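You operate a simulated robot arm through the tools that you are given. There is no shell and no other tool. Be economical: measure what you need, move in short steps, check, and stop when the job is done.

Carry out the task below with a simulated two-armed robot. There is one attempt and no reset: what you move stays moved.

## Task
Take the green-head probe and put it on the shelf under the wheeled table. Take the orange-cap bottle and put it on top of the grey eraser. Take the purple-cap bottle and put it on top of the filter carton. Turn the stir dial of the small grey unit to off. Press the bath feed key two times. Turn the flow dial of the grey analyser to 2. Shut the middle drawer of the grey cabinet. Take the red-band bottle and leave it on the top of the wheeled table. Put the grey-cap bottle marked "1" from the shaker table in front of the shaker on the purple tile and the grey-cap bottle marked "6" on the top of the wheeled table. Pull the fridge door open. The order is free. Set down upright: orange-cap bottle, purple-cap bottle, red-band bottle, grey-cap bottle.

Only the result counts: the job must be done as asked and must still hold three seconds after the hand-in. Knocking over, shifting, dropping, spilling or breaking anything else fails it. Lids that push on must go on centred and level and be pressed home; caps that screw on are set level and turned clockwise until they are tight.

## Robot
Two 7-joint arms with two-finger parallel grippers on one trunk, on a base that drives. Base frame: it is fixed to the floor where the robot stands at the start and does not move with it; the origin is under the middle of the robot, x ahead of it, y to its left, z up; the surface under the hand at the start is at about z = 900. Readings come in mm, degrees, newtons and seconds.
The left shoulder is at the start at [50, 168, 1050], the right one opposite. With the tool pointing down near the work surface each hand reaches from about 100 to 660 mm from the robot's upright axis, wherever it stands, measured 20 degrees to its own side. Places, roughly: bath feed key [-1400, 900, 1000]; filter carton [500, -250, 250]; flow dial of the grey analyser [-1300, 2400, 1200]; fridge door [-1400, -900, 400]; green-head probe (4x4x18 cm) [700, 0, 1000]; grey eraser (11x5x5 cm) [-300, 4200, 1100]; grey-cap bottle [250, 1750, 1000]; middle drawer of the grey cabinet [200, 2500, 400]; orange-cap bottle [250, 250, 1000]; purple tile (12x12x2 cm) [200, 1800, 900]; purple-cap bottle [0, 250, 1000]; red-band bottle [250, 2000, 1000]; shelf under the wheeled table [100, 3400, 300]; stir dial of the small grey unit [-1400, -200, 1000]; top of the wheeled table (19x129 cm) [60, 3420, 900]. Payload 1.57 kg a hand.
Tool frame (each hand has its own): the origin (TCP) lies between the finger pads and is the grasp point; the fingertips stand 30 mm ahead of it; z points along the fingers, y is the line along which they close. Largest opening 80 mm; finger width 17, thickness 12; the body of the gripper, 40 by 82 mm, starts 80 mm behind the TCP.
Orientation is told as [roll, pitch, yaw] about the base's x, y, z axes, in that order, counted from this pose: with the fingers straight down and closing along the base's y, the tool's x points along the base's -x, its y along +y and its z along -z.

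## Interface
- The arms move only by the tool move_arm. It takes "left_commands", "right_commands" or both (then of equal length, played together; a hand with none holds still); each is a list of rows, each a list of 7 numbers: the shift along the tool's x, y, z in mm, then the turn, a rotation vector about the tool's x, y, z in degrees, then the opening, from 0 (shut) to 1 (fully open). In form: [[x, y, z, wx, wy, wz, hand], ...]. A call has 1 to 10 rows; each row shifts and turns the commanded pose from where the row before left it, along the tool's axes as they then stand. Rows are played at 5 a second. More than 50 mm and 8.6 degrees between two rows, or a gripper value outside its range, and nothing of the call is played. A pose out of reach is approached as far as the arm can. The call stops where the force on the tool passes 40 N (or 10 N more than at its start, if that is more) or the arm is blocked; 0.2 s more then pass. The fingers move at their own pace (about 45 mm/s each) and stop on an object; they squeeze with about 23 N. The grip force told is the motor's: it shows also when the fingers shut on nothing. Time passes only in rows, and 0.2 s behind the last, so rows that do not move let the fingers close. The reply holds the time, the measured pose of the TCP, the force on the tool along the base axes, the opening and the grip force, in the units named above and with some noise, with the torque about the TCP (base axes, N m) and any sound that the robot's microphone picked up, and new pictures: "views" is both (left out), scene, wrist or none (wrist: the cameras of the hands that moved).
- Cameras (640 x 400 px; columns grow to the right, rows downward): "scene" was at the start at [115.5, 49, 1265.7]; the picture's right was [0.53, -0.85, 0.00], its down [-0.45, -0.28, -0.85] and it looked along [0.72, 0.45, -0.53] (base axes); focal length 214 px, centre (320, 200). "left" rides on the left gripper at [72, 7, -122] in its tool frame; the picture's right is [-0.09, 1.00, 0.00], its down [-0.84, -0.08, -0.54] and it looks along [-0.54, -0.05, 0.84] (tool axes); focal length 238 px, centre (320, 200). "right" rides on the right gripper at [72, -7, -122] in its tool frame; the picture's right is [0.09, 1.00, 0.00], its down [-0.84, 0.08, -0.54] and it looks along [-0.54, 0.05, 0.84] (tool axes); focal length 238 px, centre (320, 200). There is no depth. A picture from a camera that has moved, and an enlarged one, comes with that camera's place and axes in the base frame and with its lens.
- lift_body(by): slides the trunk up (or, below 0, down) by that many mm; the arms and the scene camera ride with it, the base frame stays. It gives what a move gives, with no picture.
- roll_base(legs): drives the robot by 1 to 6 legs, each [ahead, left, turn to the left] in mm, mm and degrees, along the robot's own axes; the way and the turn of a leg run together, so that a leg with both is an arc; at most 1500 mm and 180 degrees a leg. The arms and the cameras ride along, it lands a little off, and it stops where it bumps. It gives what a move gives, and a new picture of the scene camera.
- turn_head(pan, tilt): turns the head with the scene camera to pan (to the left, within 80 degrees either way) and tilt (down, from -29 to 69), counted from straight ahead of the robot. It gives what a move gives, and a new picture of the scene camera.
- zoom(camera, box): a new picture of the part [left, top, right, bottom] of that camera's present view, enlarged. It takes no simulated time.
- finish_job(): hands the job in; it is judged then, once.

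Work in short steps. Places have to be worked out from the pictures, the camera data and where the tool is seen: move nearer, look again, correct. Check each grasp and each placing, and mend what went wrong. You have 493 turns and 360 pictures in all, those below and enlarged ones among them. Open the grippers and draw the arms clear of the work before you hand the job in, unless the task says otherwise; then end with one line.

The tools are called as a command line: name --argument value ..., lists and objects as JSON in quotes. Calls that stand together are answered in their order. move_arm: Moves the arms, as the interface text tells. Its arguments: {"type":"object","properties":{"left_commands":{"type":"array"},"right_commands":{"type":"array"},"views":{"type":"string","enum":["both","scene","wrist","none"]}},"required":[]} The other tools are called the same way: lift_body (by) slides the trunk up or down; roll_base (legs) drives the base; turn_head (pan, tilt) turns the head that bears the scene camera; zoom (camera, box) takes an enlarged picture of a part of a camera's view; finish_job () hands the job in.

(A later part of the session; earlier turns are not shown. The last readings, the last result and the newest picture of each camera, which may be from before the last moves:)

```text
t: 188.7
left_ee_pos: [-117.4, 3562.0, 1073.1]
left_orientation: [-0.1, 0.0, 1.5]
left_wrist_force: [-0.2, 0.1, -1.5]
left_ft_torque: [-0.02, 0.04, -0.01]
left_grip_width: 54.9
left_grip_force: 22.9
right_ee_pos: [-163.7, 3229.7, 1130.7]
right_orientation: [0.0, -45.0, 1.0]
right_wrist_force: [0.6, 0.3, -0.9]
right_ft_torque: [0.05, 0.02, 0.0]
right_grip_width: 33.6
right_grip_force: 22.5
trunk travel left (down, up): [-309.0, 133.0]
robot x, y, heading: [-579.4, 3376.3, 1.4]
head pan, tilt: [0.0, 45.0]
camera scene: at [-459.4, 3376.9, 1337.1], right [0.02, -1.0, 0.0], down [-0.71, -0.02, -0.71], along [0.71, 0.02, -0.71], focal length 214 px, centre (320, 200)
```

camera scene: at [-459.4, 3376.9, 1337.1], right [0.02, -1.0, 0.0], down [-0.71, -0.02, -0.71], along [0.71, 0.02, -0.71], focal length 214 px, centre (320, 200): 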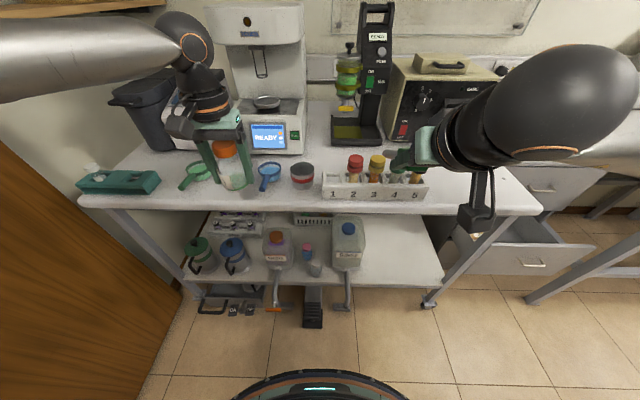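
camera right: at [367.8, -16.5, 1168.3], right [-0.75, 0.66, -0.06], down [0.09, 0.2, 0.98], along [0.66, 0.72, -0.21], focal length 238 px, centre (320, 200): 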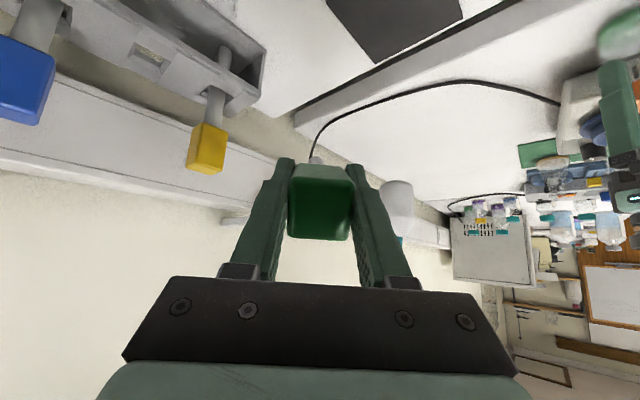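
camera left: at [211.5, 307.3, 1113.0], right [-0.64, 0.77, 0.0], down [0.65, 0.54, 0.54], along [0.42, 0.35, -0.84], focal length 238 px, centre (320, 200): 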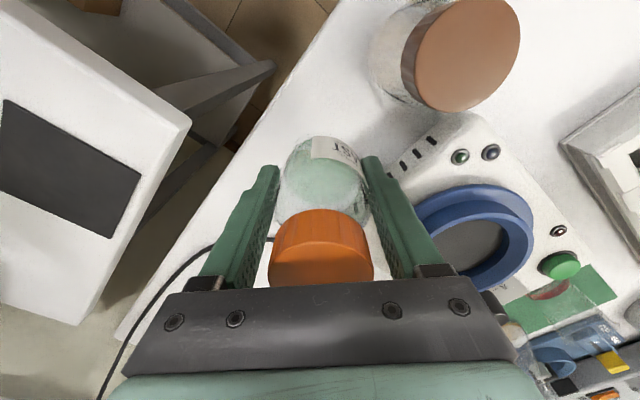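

The shelf's free area is on its right side (y≈2850–3150). I retract the left hand with the bottle, shift the robot right, and lower the trunk.

move_arm --left_commands '[[24, 0, -20, 0, 0, 0, 0.4], [24, 0, -20, 0, 0, 0, 0.4], [24, 0, -20, 0, 0, 0, 0.4], [24, 0, -20, 0, 0, 0, 0.4], [24, 0, -20, 0, 0, 0, 0.4]]' --views "none"

roll_base --legs '[[0, -260, -1.3]]'

lift_body --by -300

```text
t: 189.9
left_ee_pos: [-236.3, 3559.0, 1171.4]
left_orientation: [0.0, 0.1, 1.5]
left_wrist_force: [0.1, -0.1, -2.3]
left_ft_torque: [0.01, 0.01, 0.02]
left_grip_width: 55.0
left_grip_force: 22.9
right_ee_pos: [-163.5, 3231.5, 1131.2]
right_orientation: [0.0, -45.0, 1.1]
right_wrist_force: [-0.7, -0.2, -0.1]
right_ft_torque: [-0.02, 0.04, 0.01]
right_grip_width: 33.3
right_grip_force: 22.7
trunk travel left (down, up): [-309.0, 133.0]
robot x, y, heading: [-578.7, 3372.7, 1.4]
head pan, tilt: [0.0, 45.0]
```

```text
t: 192.7
left_ee_pos: [-229.1, 3297.7, 1173.5]
left_orientation: [0.0, 0.0, 0.1]
left_wrist_force: [-0.3, 0.0, -2.3]
left_ft_torque: [0.02, -0.02, -0.02]
left_grip_width: 55.0
left_grip_force: 22.7
right_ee_pos: [-163.8, 2967.6, 1132.7]
right_orientation: [0.0, -44.9, -0.5]
right_wrist_force: [-0.6, -0.7, -0.9]
right_ft_torque: [-0.01, 0.01, -0.01]
right_grip_width: 33.4
right_grip_force: 22.9
trunk travel left (down, up): [-309.0, 133.0]
robot x, y, heading: [-577.4, 3120.1, 0.1]
head pan, tilt: [0.0, 45.0]
camera scene: at [-456.2, 3119.9, 1337.0], right [0.0, -1.0, 0.0], down [-0.71, 0.0, -0.71], along [0.71, 0.0, -0.71], focal length 214 px, centre (320, 200)
```

scene: 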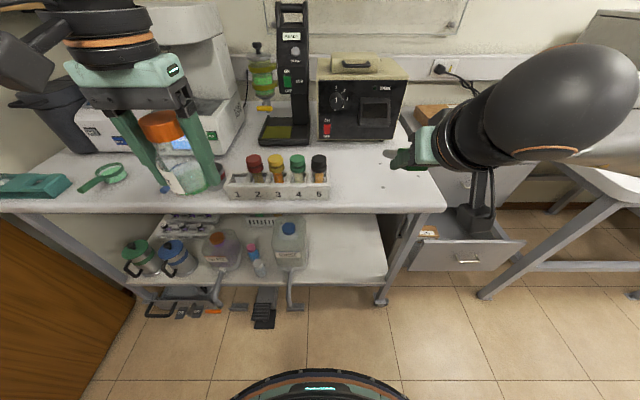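

```text
t: 195.7
left_ee_pos: [-229.7, 3298.0, 872.0]
left_orientation: [-0.2, 0.0, 0.1]
left_wrist_force: [-0.2, -0.1, -2.0]
left_ft_torque: [-0.01, 0.0, 0.03]
left_grip_width: 55.1
left_grip_force: 23.3
right_ee_pos: [-162.7, 2967.4, 832.0]
right_orientation: [-0.1, -44.8, -0.2]
right_wrist_force: [-0.1, -0.5, 3.3]
right_ft_torque: [0.01, -0.63, 0.02]
right_grip_width: 33.4
right_grip_force: 22.4
trunk travel left (down, up): [-9.0, 433.0]
robot x, y, heading: [-577.8, 3122.0, -0.1]
head pan, tilt: [0.0, 45.0]
```

The probe tip caught on the table edge while lowering (3 N). I back off and look.

roll_base --legs '[[-120, 0, 0]]'

zoom --camera "right" --box '[0, 0, 640, 400]'

```text
t: 197.0
left_ee_pos: [-349.7, 3296.9, 871.3]
left_orientation: [-0.1, 0.1, 0.0]
left_wrist_force: [0.1, 0.8, -1.8]
left_ft_torque: [0.0, 0.06, 0.0]
left_grip_width: 55.0
left_grip_force: 22.9
right_ee_pos: [-284.5, 2966.8, 831.9]
right_orientation: [0.0, -44.8, -0.3]
right_wrist_force: [1.0, -0.2, 0.1]
right_ft_torque: [0.0, 0.02, -0.02]
right_grip_width: 33.3
right_grip_force: 22.5
trunk travel left (down, up): [-9.0, 433.0]
robot x, y, heading: [-697.0, 3119.2, 0.2]
head pan, tilt: [0.0, 45.0]
camera scene: at [-576.3, 3120.0, 1037.0], right [0.0, -1.0, 0.0], down [-0.71, 0.0, -0.71], along [0.71, 0.0, -0.71], focal length 214 px, centre (320, 200)
```

scene: 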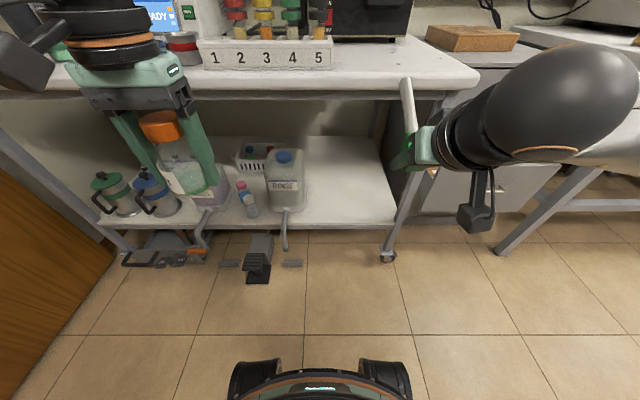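

```text
1.00 times, centred on (320, 200) of right (not enlarged: the box is as wide or as high as the picture)
camera zoom: at [-421.6, 2961.3, 868.2], right [-0.06, 1.0, -0.07], down [0.21, 0.08, 0.97], along [0.98, 0.04, -0.21], focal length 238 px, centre (320, 200)
```

zoom: 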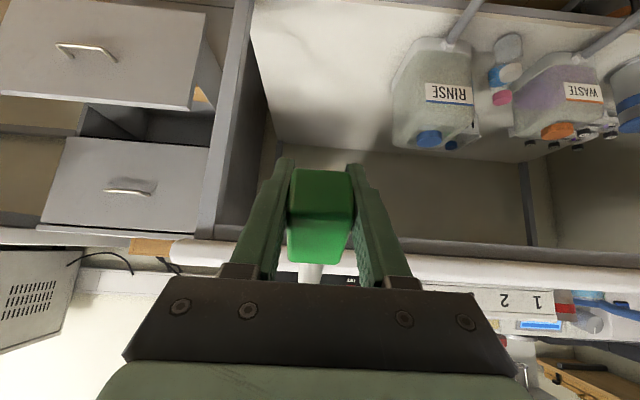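

The probe rotated about 35° upward in the grip. I can rotate it back gently by lifting its tip against the table's underside: first lower, then move in under the edge.

move_arm --right_commands '[[26, 0, 26, 0, 0, 0, 0.2], [26, 0, 26, 0, 0, 0, 0.2], [26, 0, 26, 0, 0, 0, 0.2], [10, 0, 10, 0, 0, 0, 0.2]]' --views "none"

roll_base --legs '[[155, 0, 0]]'

zoom --camera "scene" --box '[320, 60, 560, 260]'

```text
t: 198.0
left_ee_pos: [-348.8, 3298.0, 871.3]
left_orientation: [0.0, 0.0, 0.0]
left_wrist_force: [0.6, -0.2, -1.1]
left_ft_torque: [0.0, 0.04, -0.05]
left_grip_width: 55.3
left_grip_force: 23.6
right_ee_pos: [-284.6, 2967.0, 706.4]
right_orientation: [0.0, -45.0, -0.5]
right_wrist_force: [0.6, 0.0, 0.0]
right_ft_torque: [-0.02, 0.03, 0.03]
right_grip_width: 33.4
right_grip_force: 23.2
trunk travel left (down, up): [-9.0, 433.0]
robot x, y, heading: [-699.1, 3116.7, -0.4]
head pan, tilt: [0.0, 45.0]
```

```text
t: 199.4
left_ee_pos: [-194.5, 3297.3, 871.6]
left_orientation: [0.0, 0.0, 0.1]
left_wrist_force: [0.0, -0.7, -2.3]
left_ft_torque: [0.0, -0.01, 0.01]
left_grip_width: 55.1
left_grip_force: 23.3
right_ee_pos: [-130.1, 2968.2, 708.0]
right_orientation: [0.0, -45.0, -0.3]
right_wrist_force: [-0.6, -0.3, -1.6]
right_ft_torque: [0.02, 0.03, -0.03]
right_grip_width: 33.5
right_grip_force: 22.9
trunk travel left (down, up): [-9.0, 433.0]
robot x, y, heading: [-543.4, 3120.4, 0.2]
head pan, tilt: [0.0, 45.0]
camera scene: at [-421.8, 3120.1, 1037.0], right [0.0, -1.0, 0.0], down [-0.71, 0.0, -0.71], along [0.71, 0.0, -0.71], focal length 214 px, centre (320, 200)
```

scene: 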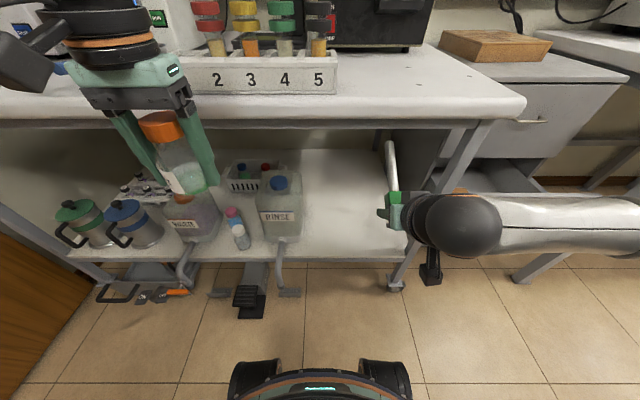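

```text
2.00 times, centred on (440, 160) of scene
camera zoom: at [-421.8, 3120.1, 1037.0], right [0.0, -1.0, 0.0], down [-0.71, 0.0, -0.71], along [0.71, 0.0, -0.71], focal length 429 px, centre (80, 280)
```

zoom: 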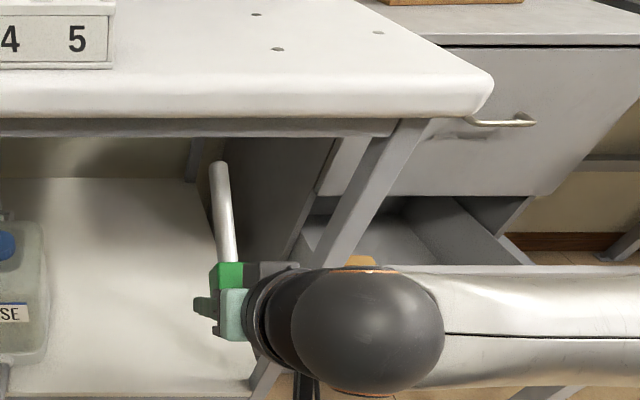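

Tip is at about (6, 2968, 790), 31° up. I raise the hand and watch for contact of the tip with the underside.

move_arm --right_commands '[[-24, 0, -24, 0, 0, 0, 0.2], [-14, 0, -14, 0, 0, 0, 0.2], [-10, 0, -10, 0, 0, 0, 0.2], [-10, 0, -10, 0, 0, 0, 0.2]]' --views "none"

```text
t: 200.4
left_ee_pos: [-193.8, 3296.1, 870.8]
left_orientation: [-0.1, 0.0, 0.1]
left_wrist_force: [-0.6, -0.2, -1.4]
left_ft_torque: [0.01, 0.0, -0.01]
left_grip_width: 55.1
left_grip_force: 22.9
right_ee_pos: [-130.7, 2967.3, 789.5]
right_orientation: [0.1, -45.1, -0.4]
right_wrist_force: [-0.6, -0.7, -2.9]
right_ft_torque: [0.02, 0.29, 0.01]
right_grip_width: 33.8
right_grip_force: 15.3
trunk travel left (down, up): [-9.0, 433.0]
robot x, y, heading: [-542.9, 3117.4, -0.1]
head pan, tilt: [0.0, 45.0]
```

Contact with the underside at tip z≈865. I keep raising to swing the probe down.

move_arm --right_commands '[[-10, 0, -10, 0, 0, 0, 0.2], [-10, 0, -10, 0, 0, 0, 0.2], [-10, 0, -10, 0, 0, 0, 0.2], [-10, 0, -10, 0, 0, 0, 0.2], [-6, 0, -6, 0, 0, 0, 0.2]]' --views "scene"

```text
t: 201.6
left_ee_pos: [-193.2, 3296.9, 871.6]
left_orientation: [0.0, 0.0, 0.2]
left_wrist_force: [0.6, -0.6, -2.1]
left_ft_torque: [-0.01, -0.01, -0.01]
left_grip_width: 55.1
left_grip_force: 22.8
right_ee_pos: [-131.3, 2967.2, 854.1]
right_orientation: [0.0, -44.8, -0.3]
right_wrist_force: [-0.1, 1.2, -7.1]
right_ft_torque: [-0.01, 0.74, 0.05]
right_grip_width: 33.4
right_grip_force: 22.7
trunk travel left (down, up): [-9.0, 433.0]
robot x, y, heading: [-542.2, 3119.7, -0.1]
head pan, tilt: [0.0, 45.0]
camera scene: at [-421.4, 3120.1, 1036.9], right [0.0, -1.0, 0.0], down [-0.71, 0.0, -0.71], along [0.71, 0.0, -0.71], focal length 214 px, centre (320, 200)
```

scene: 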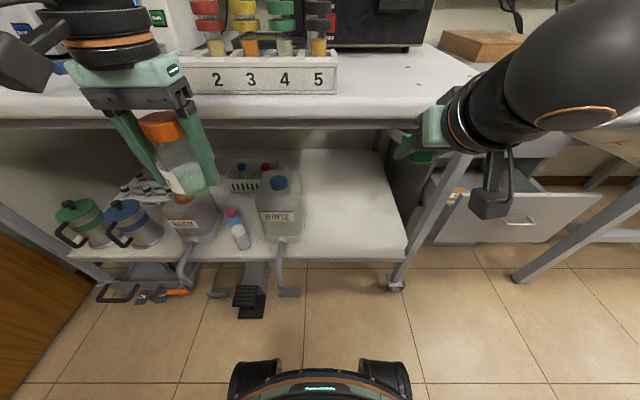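

I lower again and check the probe's angle.

move_arm --right_commands '[[26, 0, 26, 0, 0, 0, 0.2], [26, 0, 26, 0, 0, 0, 0.2], [26, 0, 26, 0, 0, 0, 0.2], [26, 0, 26, 0, 0, 0, 0.2], [26, 0, 26, 0, 0, 0, 0.2], [26, 0, 26, 0, 0, 0, 0.2]]' --views "none"

zoom --camera "scene" --box '[320, 100, 520, 300]'

```text
t: 203.0
left_ee_pos: [-194.6, 3297.3, 871.2]
left_orientation: [0.0, 0.0, 0.1]
left_wrist_force: [0.3, 0.9, -1.1]
left_ft_torque: [-0.03, 0.02, 0.01]
left_grip_width: 55.0
left_grip_force: 22.7
right_ee_pos: [-131.0, 2966.2, 632.3]
right_orientation: [0.0, -45.0, -0.2]
right_wrist_force: [0.0, -0.1, -0.6]
right_ft_torque: [0.0, 0.0, -0.01]
right_grip_width: 33.5
right_grip_force: 23.2
trunk travel left (down, up): [-9.0, 433.0]
robot x, y, heading: [-540.5, 3118.3, 0.1]
head pan, tilt: [0.0, 45.0]
```

```text
2.00 times, centred on (420, 200) of scene
camera zoom: at [-421.8, 3120.2, 1037.1], right [0.0, -1.0, 0.0], down [-0.71, 0.0, -0.71], along [0.71, 0.0, -0.71], focal length 429 px, centre (120, 200)
```

zoom: 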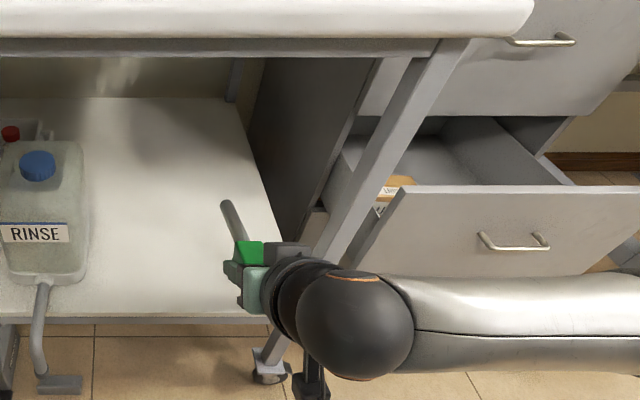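

The probe now points ~17° down, which is fine for laying it. I shift the robot left, lower further, and extend the arm forward under the table.

roll_base --legs '[[0, 85, 0]]'

move_arm --right_commands '[[32, 0, 32, 0, 0, 0, 0.2], [32, 0, 32, 0, 0, 0, 0.2], [32, 0, 32, 0, 0, 0, 0.2], [0, 0, 45, 0, 0, 0, 0.2], [-30, 0, 30, 0, 0, 0, 0.2], [-30, 0, 30, 0, 0, 0, 0.2]]' --views "scene"

```text
t: 204.4
left_ee_pos: [-193.8, 3382.5, 871.4]
left_orientation: [0.0, 0.0, 0.1]
left_wrist_force: [1.2, -0.2, -0.6]
left_ft_torque: [-0.01, -0.01, 0.01]
left_grip_width: 55.0
left_grip_force: 23.5
right_ee_pos: [-130.5, 3053.3, 633.0]
right_orientation: [0.1, -44.9, -0.2]
right_wrist_force: [-0.2, -0.8, -0.1]
right_ft_torque: [0.01, 0.03, -0.01]
right_grip_width: 33.3
right_grip_force: 22.9
trunk travel left (down, up): [-9.0, 433.0]
robot x, y, heading: [-540.1, 3204.5, 0.1]
head pan, tilt: [0.0, 45.0]
camera scene: at [-421.9, 3205.2, 1037.0], right [0.0, -1.0, 0.0], down [-0.71, 0.0, -0.71], along [0.71, 0.0, -0.71], focal length 214 px, centre (320, 200)
```

scene: 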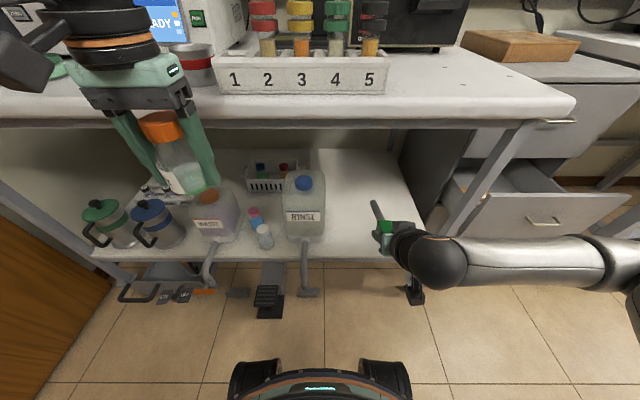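

```text
t: 205.8
left_ee_pos: [-194.6, 3383.5, 871.8]
left_orientation: [0.0, -0.1, 0.2]
left_wrist_force: [0.0, -0.1, -1.5]
left_ft_torque: [-0.01, 0.02, 0.02]
left_grip_width: 55.0
left_grip_force: 23.3
right_ee_pos: [-13.4, 3059.3, 470.2]
right_orientation: [0.0, -44.9, -0.2]
right_wrist_force: [0.6, -0.5, -0.3]
right_ft_torque: [0.04, 0.06, -0.02]
right_grip_width: 33.5
right_grip_force: 23.1
right hand out of reach, approached as far as the arm can: row 3, 4
trunk travel left (down, up): [-9.0, 433.0]
robot x, y, heading: [-542.7, 3202.0, 0.2]
head pan, tilt: [0.0, 45.0]
camera scene: at [-421.9, 3205.2, 1037.0], right [0.0, -1.0, 0.0], down [-0.71, 0.0, -0.71], along [0.71, 0.0, -0.71], focal length 214 px, centre (320, 200)
```

scene: 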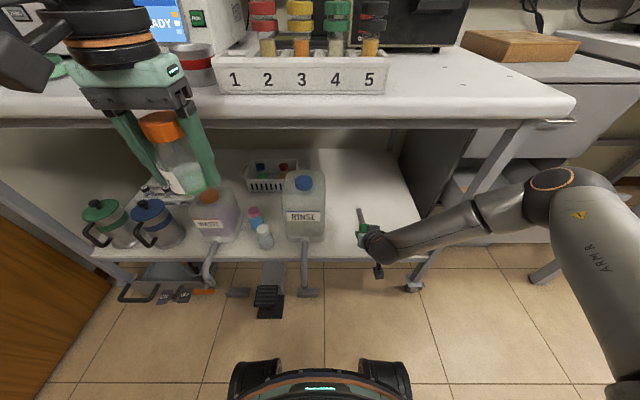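

The elbow stays well in front of the table leg, so I extend forward over the shelf.

move_arm --right_commands '[[-30, 0, 30, 0, 0, 0, 0.2], [-30, 0, 30, 0, 0, 0, 0.2], [-17, 0, 17, 0, 0, 0, 0.2], [22, 0, 22, 0, 0, 0, 0.2], [22, 0, 22, 0, 0, 0, 0.2], [15, 0, 15, 0, 0, 0, 0.2]]' --views "scene"

zoom --camera "scene" --box '[280, 140, 480, 300]'

```text
t: 207.2
left_ee_pos: [-195.8, 3383.2, 871.8]
left_orientation: [-0.2, 0.0, 0.2]
left_wrist_force: [-0.1, 0.2, -2.2]
left_ft_torque: [-0.01, 0.01, -0.05]
left_grip_width: 55.1
left_grip_force: 22.6
right_ee_pos: [97.4, 3059.4, 389.8]
right_orientation: [-0.1, -45.2, -0.2]
right_wrist_force: [-1.9, -0.3, 4.1]
right_ft_torque: [-0.05, -0.62, -0.06]
right_grip_width: 33.7
right_grip_force: 23.0
trunk travel left (down, up): [-9.0, 433.0]
robot x, y, heading: [-542.1, 3201.3, 0.1]
head pan, tilt: [0.0, 45.0]
camera scene: at [-422.4, 3205.3, 1037.3], right [0.0, -1.0, 0.0], down [-0.71, 0.0, -0.71], along [0.71, 0.0, -0.71], focal length 214 px, centre (320, 200)
```

scene: 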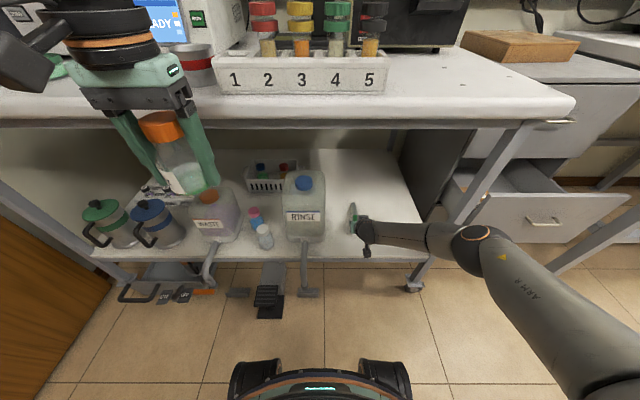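

```text
2.50 times, centred on (380, 220) of scene
camera zoom: at [-422.4, 3205.3, 1037.3], right [0.0, -1.0, 0.0], down [-0.71, 0.0, -0.71], along [0.71, 0.0, -0.71], focal length 536 px, centre (170, 150)
```

zoom: 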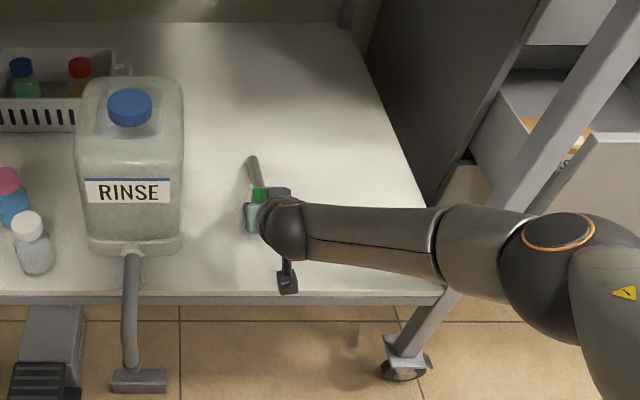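

The tip touches the shelf (surface z≈340). I lower further so the probe levels out.

move_arm --right_commands '[[4, 0, 4, 0, 0, 0, 0.2], [4, 0, 4, 0, 0, 0, 0.2], [4, 0, 4, 0, 0, 0, 0.2], [3, 0, 3, 0, 0, 0, 0.2]]' --views "none"

```text
t: 208.2
left_ee_pos: [-196.2, 3383.2, 872.0]
left_orientation: [-0.1, -0.1, 0.1]
left_wrist_force: [-0.2, 0.6, -2.0]
left_ft_torque: [0.02, 0.02, 0.02]
left_grip_width: 54.9
left_grip_force: 23.1
right_ee_pos: [98.3, 3059.4, 367.6]
right_orientation: [0.0, -44.9, -0.4]
right_wrist_force: [-2.9, 1.5, 9.5]
right_ft_torque: [-0.03, -0.1, -0.02]
right_grip_width: 33.7
right_grip_force: 23.2
trunk travel left (down, up): [-9.0, 433.0]
robot x, y, heading: [-539.2, 3204.3, 0.2]
head pan, tilt: [0.0, 45.0]
```

Fingers/head touch down. I open and retreat along the finger axis.

move_arm --right_commands '[[-1, 0, -1, 0, 0, 0, 0.2], [0, 0, 0, 0, 0, 0, 0.5], [0, 0, 0, 0, 0, 0, 0.75], [0, 0, 0, 0, 0, 0, 0.75], [0, 0, -40, 0, 0, 0, 0.75], [0, 0, -45, 0, 0, 0, 0.75], [30, 0, -30, 0, 0, 0, 0.75], [30, 0, -30, 0, 0, 0, 0.75]]' --views "scene"

zoom --camera "scene" --box '[280, 140, 440, 280]'

```text
t: 210.0
left_ee_pos: [-194.9, 3382.3, 871.7]
left_orientation: [0.0, -0.1, 0.3]
left_wrist_force: [0.1, -1.3, -1.0]
left_ft_torque: [-0.02, 0.02, 0.01]
left_grip_width: 55.0
left_grip_force: 23.0
right_ee_pos: [-46.2, 3059.6, 429.6]
right_orientation: [-0.4, -44.6, -0.2]
right_wrist_force: [0.1, 0.0, -0.1]
right_ft_torque: [0.02, -0.02, 0.01]
right_grip_width: 60.2
right_grip_force: 0.0
trunk travel left (down, up): [-9.0, 433.0]
robot x, y, heading: [-543.1, 3202.5, -0.1]
head pan, tilt: [0.0, 45.0]
camera scene: at [-421.9, 3204.9, 1037.0], right [0.0, -1.0, 0.0], down [-0.71, 0.0, -0.71], along [0.71, 0.0, -0.71], focal length 214 px, centre (320, 200)
```

scene: 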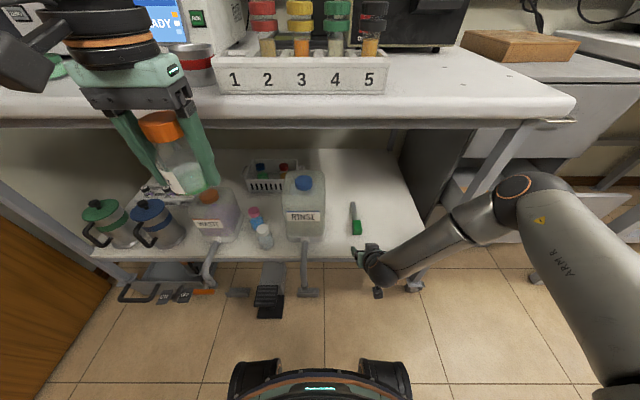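

```text
2.86 times, centred on (360, 210) of scene
camera zoom: at [-421.9, 3204.9, 1037.0], right [0.0, -1.0, 0.0], down [-0.71, 0.0, -0.71], along [0.71, 0.0, -0.71], focal length 613 px, centre (206, 171)
```

zoom: 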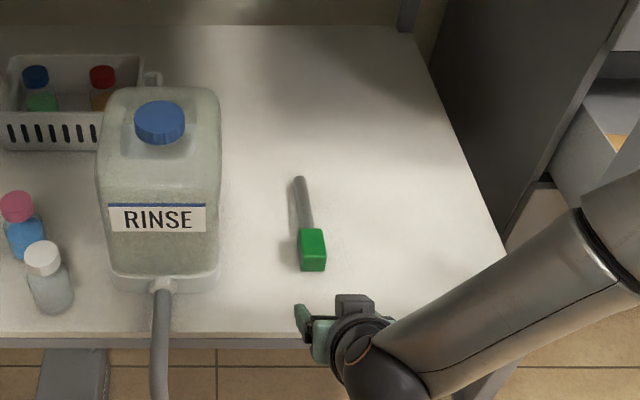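

The probe is on the shelf. I back off, raise the trunk and bring the right hand up.

roll_base --legs '[[-120, 0, 0]]'

lift_body --by 320

move_arm --right_commands '[[-33, 0, -33, 0, 0, 0, 0.5], [-33, 0, -33, 0, 0, 0, 0.5], [-33, 0, -33, 0, 0, 0, 0.5], [-33, 0, -33, 0, 0, 0, 0.5], [-33, 0, -33, 0, 0, 0, 0.5], [-33, 0, -33, 0, 0, 0, 0.5], [-33, 0, -33, 0, 0, 0, 0.5], [10, 0, -40, 0, 0, 0, 0.5]]' --views "none"

roll_base --legs '[[0, 0, 60], [80, 300, 0]]'

```text
t: 211.2
left_ee_pos: [-313.4, 3383.0, 872.1]
left_orientation: [-0.1, 0.0, 0.1]
left_wrist_force: [-0.5, -0.1, -2.1]
left_ft_torque: [-0.01, 0.02, -0.01]
left_grip_width: 54.8
left_grip_force: 22.9
right_ee_pos: [-165.5, 3058.4, 429.5]
right_orientation: [-0.4, -44.5, -0.2]
right_wrist_force: [0.5, -0.5, -0.1]
right_ft_torque: [0.02, 0.01, 0.0]
right_grip_width: 60.2
right_grip_force: 0.0
trunk travel left (down, up): [-9.0, 433.0]
robot x, y, heading: [-660.4, 3203.5, -0.2]
head pan, tilt: [0.0, 45.0]
camera scene: at [-540.9, 3205.0, 1037.0], right [0.0, -1.0, 0.0], down [-0.71, 0.0, -0.71], along [0.71, 0.0, -0.71], focal length 214 px, centre (320, 200)
```

scene: 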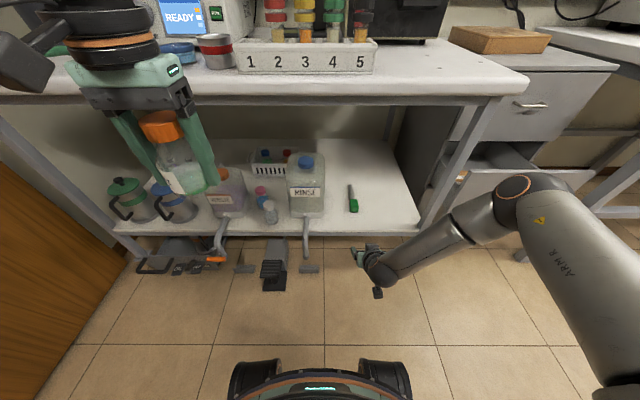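

```text
t: 214.4
left_ee_pos: [-313.9, 3383.3, 1192.2]
left_orientation: [0.1, 0.0, 0.2]
left_wrist_force: [-0.5, 0.1, -2.1]
left_ft_torque: [0.0, -0.02, 0.01]
left_grip_width: 54.9
left_grip_force: 22.8
right_ee_pos: [-164.4, 3059.8, 749.4]
right_orientation: [-0.4, -44.7, -0.2]
right_wrist_force: [0.5, 0.1, 1.4]
right_ft_torque: [-0.01, -0.03, -0.01]
right_grip_width: 59.7
right_grip_force: 0.0
trunk travel left (down, up): [-329.0, 113.0]
robot x, y, heading: [-664.4, 3205.2, 0.2]
head pan, tilt: [0.0, 45.0]
```

```text
t: 216.2
left_ee_pos: [-314.3, 3381.7, 1191.0]
left_orientation: [0.0, 0.1, 0.2]
left_wrist_force: [-0.7, 0.4, -0.6]
left_ft_torque: [0.0, 0.03, -0.03]
left_grip_width: 54.9
left_grip_force: 22.7
right_ee_pos: [-201.0, 3061.5, 1099.5]
right_orientation: [-0.5, -44.6, 0.0]
right_wrist_force: [0.0, -1.1, 0.3]
right_ft_torque: [-0.05, 0.0, -0.01]
right_grip_width: 39.7
right_grip_force: 0.0
trunk travel left (down, up): [-329.0, 113.0]
robot x, y, heading: [-662.4, 3206.5, -0.1]
head pan, tilt: [0.0, 45.0]
```

```text
t: 222.0
left_ee_pos: [-865.9, 3807.5, 1191.8]
left_orientation: [0.0, 0.0, 60.6]
left_wrist_force: [0.0, 0.3, -2.4]
left_ft_torque: [-0.02, 0.03, 0.03]
left_grip_width: 55.1
left_grip_force: 22.6
right_ee_pos: [-531.1, 3750.2, 1098.7]
right_orientation: [-0.5, -44.6, 60.2]
right_wrist_force: [0.2, 0.1, 0.2]
right_ft_torque: [0.0, -0.02, 0.02]
right_grip_width: 39.8
right_grip_force: 0.1
trunk travel left (down, up): [-329.0, 113.0]
robot x, y, heading: [-880.6, 3415.2, 60.5]
head pan, tilt: [0.0, 45.0]
camera scene: at [-822.7, 3524.0, 1357.0], right [0.87, -0.49, 0.0], down [-0.35, -0.62, -0.71], along [0.35, 0.62, -0.71], focal length 214 px, centre (320, 200)
```

scene: 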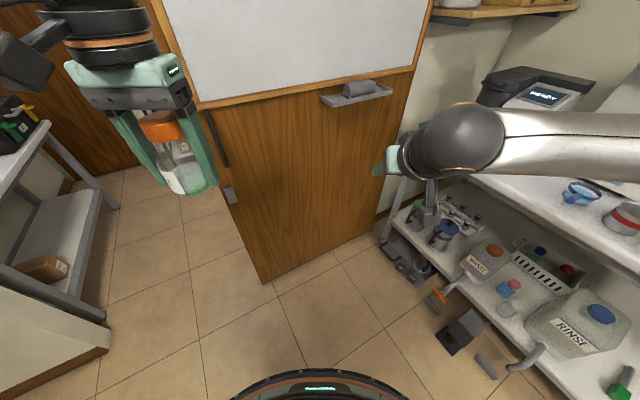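

The eraser is in view. I zoom for measuring.

zoom --camera "scene" --box '[310, 60, 410, 130]'

```text
5.71 times, centred on (360, 95) of scene
camera zoom: at [-822.7, 3524.0, 1357.0], right [0.87, -0.49, 0.0], down [-0.35, -0.62, -0.71], along [0.35, 0.62, -0.71], focal length 1226 px, centre (91, 800)
```

zoom: 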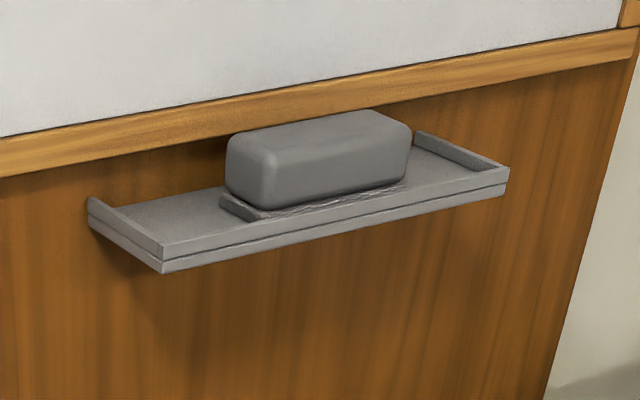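

Eraser top is at z≈1125, spanning x −372…−268, y 4115…4161. I extend the left hand, yaw it square to the board, and drive near.

move_arm --left_commands '[[-25, 0, -10, 0, 0, 0, 0.4], [-25, 0, -10, 0, 0, 0, 0.4], [-25, 0, -10, 0, 0, 0, 0.4], [-25, 0, 0, 0, 0, 0, 0.4], [0, 0, 0, 0, 0, -7.4, 0.4], [0, 0, 0, 0, 0, -7.4, 0.4], [0, 0, 0, 0, 0, -7.4, 0.4], [0, 0, 0, 0, 0, -7.3, 0.4]]' --views "none"

roll_base --legs '[[340, -310, 0]]'

```text
t: 223.8
left_ee_pos: [-831.7, 3891.4, 1215.3]
left_orientation: [-0.1, 0.0, 90.3]
left_wrist_force: [0.6, 1.0, -2.1]
left_ft_torque: [-0.01, 0.01, -0.01]
left_grip_width: 54.8
left_grip_force: 22.8
left hand out of reach, approached as far as the arm can: row 4
right_ee_pos: [-529.9, 3750.6, 1097.7]
right_orientation: [-0.4, -44.6, 60.2]
right_wrist_force: [-0.4, 0.8, 0.5]
right_ft_torque: [0.0, 0.02, 0.04]
right_grip_width: 39.9
right_grip_force: 0.1
trunk travel left (down, up): [-329.0, 113.0]
robot x, y, heading: [-879.6, 3413.0, 60.5]
head pan, tilt: [0.0, 45.0]
```

```text
t: 227.2
left_ee_pos: [-393.1, 4033.5, 1216.3]
left_orientation: [0.1, 0.0, 90.8]
left_wrist_force: [0.1, 0.8, -0.7]
left_ft_torque: [0.0, 0.03, 0.02]
left_grip_width: 54.9
left_grip_force: 23.1
right_ee_pos: [-93.3, 3894.1, 1098.0]
right_orientation: [-0.4, -44.6, 60.9]
right_wrist_force: [1.0, 0.2, -0.1]
right_ft_torque: [0.02, 0.02, 0.02]
right_grip_width: 40.2
right_grip_force: 0.0
trunk travel left (down, up): [-329.0, 113.0]
robot x, y, heading: [-441.4, 3558.3, 61.3]
head pan, tilt: [0.0, 45.0]
camera scene: at [-381.6, 3665.4, 1357.0], right [0.88, -0.48, 0.0], down [-0.34, -0.62, -0.71], along [0.34, 0.62, -0.71], focal length 214 px, centre (320, 200)
```

scene: 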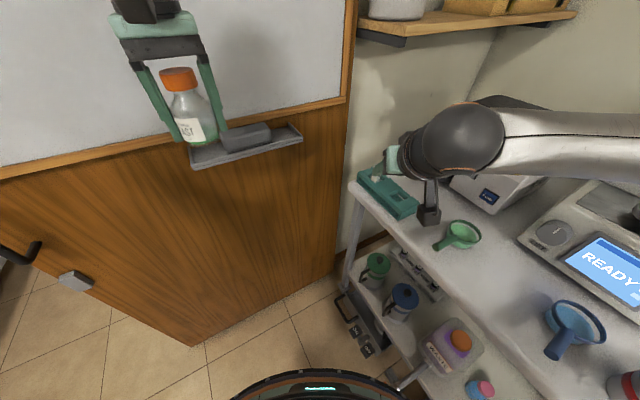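

I drive 118 mm further so the bottle comes over the eraser (50 mm above it).

roll_base --legs '[[118, -14, 0]]'

zoom --camera "left" --box '[0, 0, 640, 400]'

```text
t: 228.4
left_ee_pos: [-372.9, 4129.5, 1214.5]
left_orientation: [0.0, 0.1, 90.9]
left_wrist_force: [0.0, -0.3, -2.1]
left_ft_torque: [-0.02, 0.04, -0.02]
left_grip_width: 55.2
left_grip_force: 22.4
right_ee_pos: [-71.7, 3992.2, 1097.4]
right_orientation: [-0.4, -44.6, 61.0]
right_wrist_force: [0.3, 0.4, -0.1]
right_ft_torque: [-0.01, 0.02, -0.02]
right_grip_width: 39.9
right_grip_force: 0.0
trunk travel left (down, up): [-329.0, 113.0]
robot x, y, heading: [-417.6, 3654.1, 61.6]
head pan, tilt: [0.0, 45.0]
camera scene: at [-360.8, 3762.1, 1356.8], right [0.88, -0.48, 0.0], down [-0.34, -0.62, -0.71], along [0.34, 0.62, -0.71], focal length 214 px, centre (320, 200)
```

scene: 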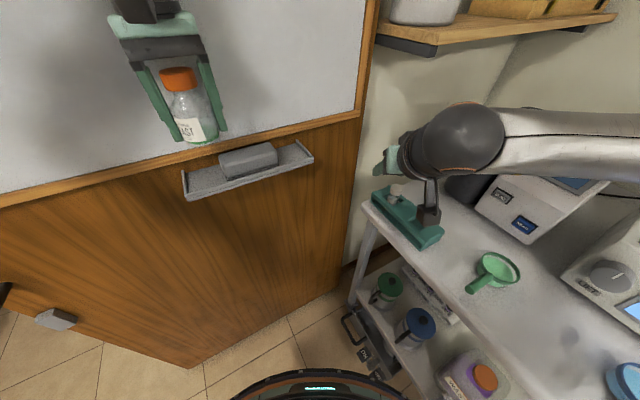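

```text
1.00 times, centred on (320, 200) of left (not enlarged: the box is as wide or as high as the picture)
camera zoom: at [-378.9, 4058.0, 1337.5], right [-1.0, 0.08, 0.0], down [0.06, 0.84, 0.54], along [0.04, 0.54, -0.84], focal length 238 px, centre (320, 200)
```

zoom: 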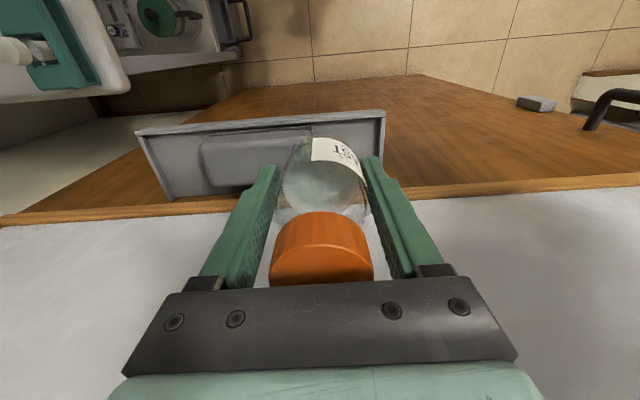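

I need the hand 52 mm to the right and 9 mm toward the board. I move the arm.

move_arm --left_commands '[[-3, -18, 0, 0, 0, 0, 0.4], [-3, -18, 0, 0, 0, 0, 0.4], [-3, -16, 0, 0, 0, 0, 0.4]]' --views "wrist"

```text
t: 229.2
left_ee_pos: [-367.6, 4129.7, 1199.7]
left_orientation: [0.0, -0.1, 90.9]
left_wrist_force: [-0.1, 0.5, -1.6]
left_ft_torque: [0.0, 0.0, -0.01]
left_grip_width: 55.3
left_grip_force: 23.2
left hand out of reach, approached as far as the arm can: row 1, 2, 3
right_ee_pos: [-73.6, 3991.7, 1098.1]
right_orientation: [-0.4, -44.5, 60.9]
right_wrist_force: [-0.3, -0.3, 0.1]
right_ft_torque: [0.0, 0.02, 0.0]
right_grip_width: 39.9
right_grip_force: 0.1
trunk travel left (down, up): [-329.0, 113.0]
robot x, y, heading: [-420.0, 3652.7, 61.1]
head pan, tilt: [0.0, 45.0]
camera left: at [-372.1, 4057.8, 1322.0], right [-1.0, 0.08, 0.0], down [0.06, 0.84, 0.54], along [0.04, 0.54, -0.84], focal length 238 px, centre (320, 200)
```

left: 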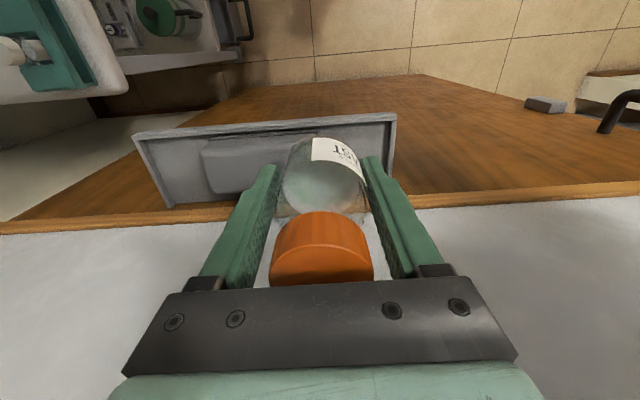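

The arm is at its upper limit, so I raise the trunk by 80 mm and lower the arm relative to it, then shift.

lift_body --by 90

move_arm --left_commands '[[0, 0, 35, 0, 0, 0, 0.4], [0, 0, 35, 0, 0, 0, 0.4], [-3, -16, 5, 0, 0, 0, 0.4], [-3, -16, 0, 0, 0, 0, 0.4], [-3, -15, 0, 0, 0, 0, 0.4]]' --views "wrist"

```text
t: 230.5
left_ee_pos: [-366.7, 4130.3, 1289.3]
left_orientation: [0.0, 0.0, 90.9]
left_wrist_force: [-0.7, 0.2, -2.1]
left_ft_torque: [-0.01, 0.02, -0.01]
left_grip_width: 54.7
left_grip_force: 23.2
right_ee_pos: [-72.5, 3992.2, 1187.7]
right_orientation: [-0.4, -44.5, 60.9]
right_wrist_force: [0.5, 0.6, -0.2]
right_ft_torque: [0.05, -0.03, 0.0]
right_grip_width: 39.9
right_grip_force: 0.0
trunk travel left (down, up): [-419.0, 23.0]
robot x, y, heading: [-419.8, 3655.4, 61.2]
head pan, tilt: [0.0, 45.0]
```

```text
t: 231.7
left_ee_pos: [-343.8, 4136.4, 1215.4]
left_orientation: [0.0, 0.0, 90.9]
left_wrist_force: [0.1, 0.0, -2.3]
left_ft_torque: [0.02, 0.0, -0.02]
left_grip_width: 55.0
left_grip_force: 22.9
left hand out of reach, approached as far as the arm can: row 4, 5
right_ee_pos: [-72.7, 3991.1, 1188.1]
right_orientation: [-0.3, -44.5, 61.0]
right_wrist_force: [0.1, 0.1, -1.1]
right_ft_torque: [-0.01, -0.06, 0.01]
right_grip_width: 39.9
right_grip_force: 0.0
trunk travel left (down, up): [-419.0, 23.0]
robot x, y, heading: [-419.5, 3653.0, 61.3]
head pan, tilt: [0.0, 45.0]
camera left: at [-348.1, 4063.1, 1337.4], right [-1.0, 0.08, 0.0], down [0.06, 0.84, 0.54], along [0.04, 0.54, -0.84], focal length 238 px, centre (320, 200)
```

left: 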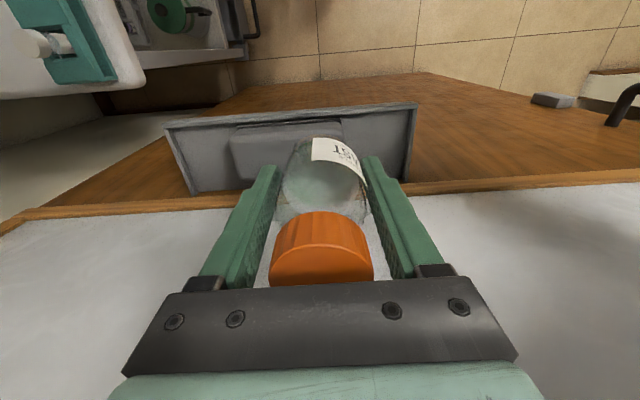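

I do the remaining 24 mm with the base.

roll_base --legs '[[13, -20, 0]]'

zoom --camera "left" --box '[0, 0, 640, 400]'

```text
t: 232.4
left_ee_pos: [-343.0, 4135.6, 1214.4]
left_orientation: [0.1, 0.1, 90.9]
left_wrist_force: [0.1, 0.2, -0.8]
left_ft_torque: [-0.01, -0.01, 0.01]
left_grip_width: 55.2
left_grip_force: 23.0
right_ee_pos: [-72.2, 3990.8, 1188.6]
right_orientation: [-0.4, -44.7, 60.9]
right_wrist_force: [0.7, 0.0, 0.7]
right_ft_torque: [0.03, 0.0, -0.03]
right_grip_width: 40.0
right_grip_force: 0.0
trunk travel left (down, up): [-419.0, 23.0]
robot x, y, heading: [-419.6, 3650.6, 61.4]
head pan, tilt: [0.0, 45.0]
stopped in leg 1: the robot was blocked; the commanded pose is now the measured one
camera scene: at [-361.4, 3761.1, 1447.0], right [0.88, -0.48, 0.0], down [-0.34, -0.62, -0.71], along [0.34, 0.62, -0.71], focal length 214 px, centre (320, 200)
```

scene: 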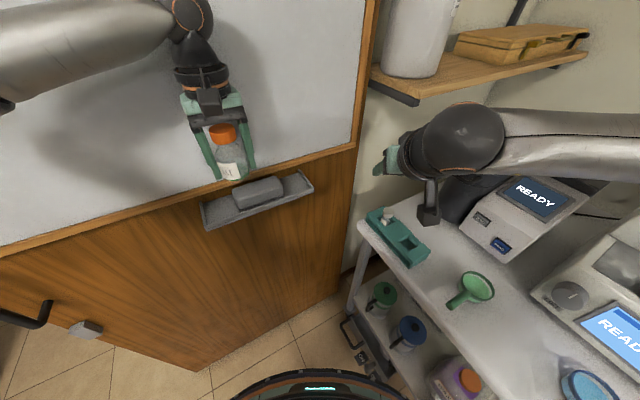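

```text
1.00 times, centred on (320, 200) of left (not enlarged: the box is as wide or as high as the picture)
camera zoom: at [-348.1, 4063.3, 1336.9], right [-1.0, 0.08, 0.0], down [0.07, 0.84, 0.54], along [0.04, 0.54, -0.84], focal length 238 px, centre (320, 200)
```

zoom: 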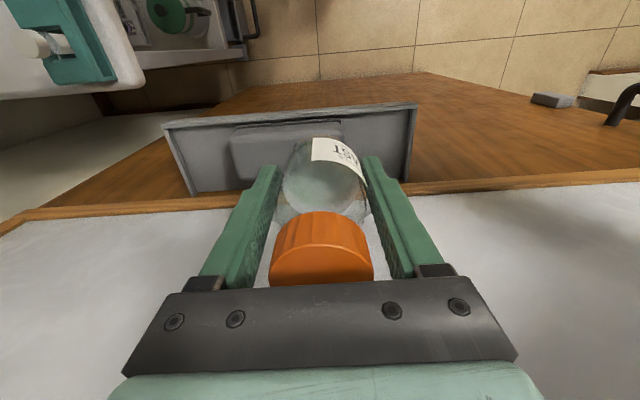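

The base is blocked for shifting (likely the right arm near the wall shelf). Turning right by 3° would give the same hand shift, so I try that.

roll_base --legs '[[0, 0, -2.8]]'

```text
t: 233.2
left_ee_pos: [-318.4, 4131.6, 1213.5]
left_orientation: [0.0, 0.0, 88.1]
left_wrist_force: [-0.4, 0.8, -1.7]
left_ft_torque: [-0.04, 0.02, 0.01]
left_grip_width: 54.9
left_grip_force: 23.2
right_ee_pos: [-56.4, 3973.8, 1189.3]
right_orientation: [-0.3, -44.7, 58.1]
right_wrist_force: [-0.1, 0.8, -0.2]
right_ft_torque: [0.0, 0.0, 0.03]
right_grip_width: 40.1
right_grip_force: 0.1
trunk travel left (down, up): [-419.0, 23.0]
robot x, y, heading: [-419.3, 3653.1, 58.5]
head pan, tilt: [0.0, 45.0]
camera scene: at [-355.9, 3758.1, 1447.0], right [0.85, -0.52, 0.0], down [-0.37, -0.6, -0.71], along [0.37, 0.6, -0.71], focal length 214 px, centre (320, 200)
```

scene: 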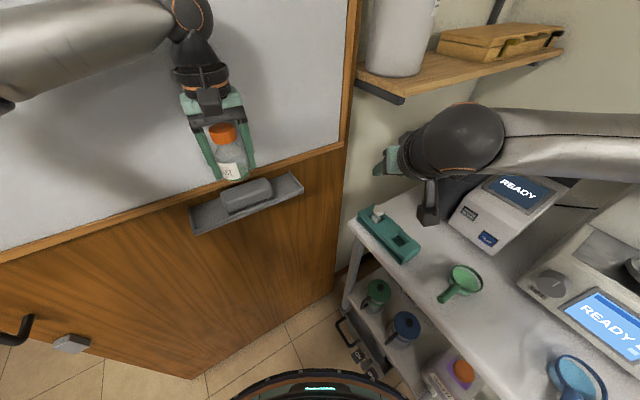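

Hand at (−318, 4132). I nudge 6 mm toward the board and descend to just above the eraser.

move_arm --left_commands '[[-6, 0, 15, 0, 0, 0, 0.4], [0, 0, 20, 0, 0, 0, 0.4]]' --views "wrist"

zoom --camera "scene" --box '[160, 110, 320, 240]'

```text
t: 233.8
left_ee_pos: [-319.2, 4139.0, 1180.7]
left_orientation: [0.0, 0.0, 88.1]
left_wrist_force: [0.2, 0.9, -2.3]
left_ft_torque: [0.01, 0.04, 0.0]
left_grip_width: 55.2
left_grip_force: 23.5
right_ee_pos: [-56.5, 3975.9, 1188.6]
right_orientation: [-0.4, -44.6, 58.3]
right_wrist_force: [-0.1, -0.4, -0.4]
right_ft_torque: [0.0, 0.02, 0.03]
right_grip_width: 40.0
right_grip_force: 0.0
trunk travel left (down, up): [-419.0, 23.0]
robot x, y, heading: [-419.4, 3656.0, 58.6]
head pan, tilt: [0.0, 45.0]
camera left: at [-327.7, 4066.4, 1302.7], right [-0.99, 0.12, 0.0], down [0.1, 0.83, 0.54], along [0.07, 0.54, -0.84], focal length 238 px, centre (320, 200)
```

left: 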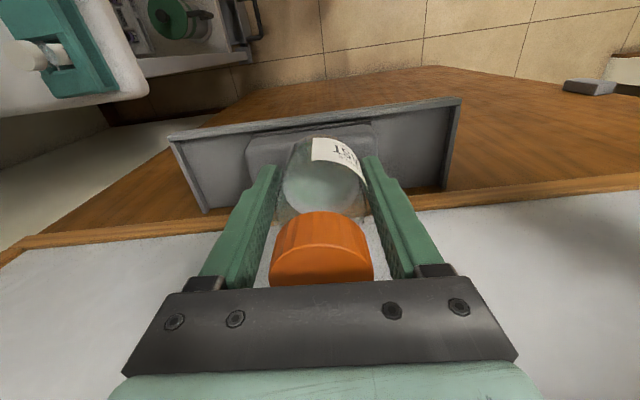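

```text
3.08 times, centred on (240, 175) of scene
camera zoom: at [-356.4, 3758.2, 1447.0], right [0.85, -0.52, 0.0], down [-0.37, -0.6, -0.71], along [0.37, 0.6, -0.71], focal length 660 px, centre (566, 277)
```

zoom: 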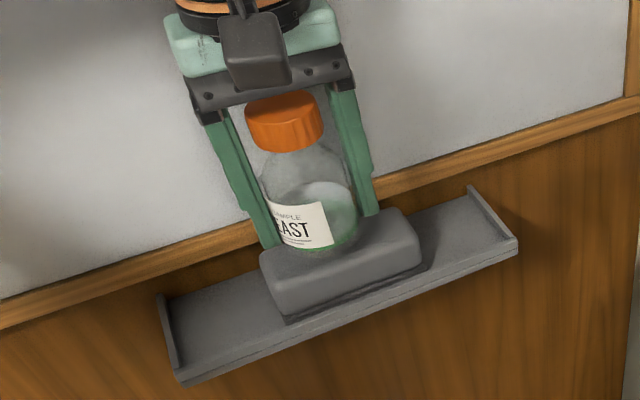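

Well centred over the eraser. I lower in small steps until contact.

move_arm --left_commands '[[-1, -4, 6, 0, 0, 0, 0.4], [0, 0, 4, 0, 0, 0, 0.4], [0, 0, 2, 0, 0, 0, 0.4], [0, 0, 1.5, 0, 0, 0, 0.4]]' --views "none"

```text
t: 234.8
left_ee_pos: [-315.7, 4137.5, 1166.0]
left_orientation: [0.0, -0.1, 88.1]
left_wrist_force: [-0.5, 0.6, -2.1]
left_ft_torque: [-0.03, 0.02, 0.0]
left_grip_width: 55.0
left_grip_force: 23.2
right_ee_pos: [-56.0, 3973.9, 1187.8]
right_orientation: [-0.4, -44.7, 58.1]
right_wrist_force: [-0.4, 0.2, -0.3]
right_ft_torque: [0.0, -0.01, 0.02]
right_grip_width: 39.9
right_grip_force: 0.1
trunk travel left (down, up): [-419.0, 23.0]
robot x, y, heading: [-416.7, 3652.9, 58.4]
head pan, tilt: [0.0, 45.0]
```

move_arm --left_commands '[[-2, 0, 2, 0, 0, 0, 0.4], [0, 0, 1.5, 0, 0, 0, 0.4], [0, 0, 1.5, 0, 0, 0, 0.4]]' --views "none"

```text
t: 235.6
left_ee_pos: [-315.7, 4140.2, 1164.4]
left_orientation: [-0.1, -0.1, 88.2]
left_wrist_force: [-1.0, 0.2, 8.4]
left_ft_torque: [-0.02, 0.07, 0.01]
left_grip_width: 55.0
left_grip_force: 23.6
right_ee_pos: [-57.6, 3973.7, 1189.2]
right_orientation: [-0.4, -44.6, 58.3]
right_wrist_force: [0.1, -0.1, 0.1]
right_ft_torque: [-0.03, -0.01, -0.01]
right_grip_width: 39.9
right_grip_force: 0.0
trunk travel left (down, up): [-419.0, 23.0]
robot x, y, heading: [-416.5, 3655.0, 58.4]
head pan, tilt: [0.0, 45.0]
```

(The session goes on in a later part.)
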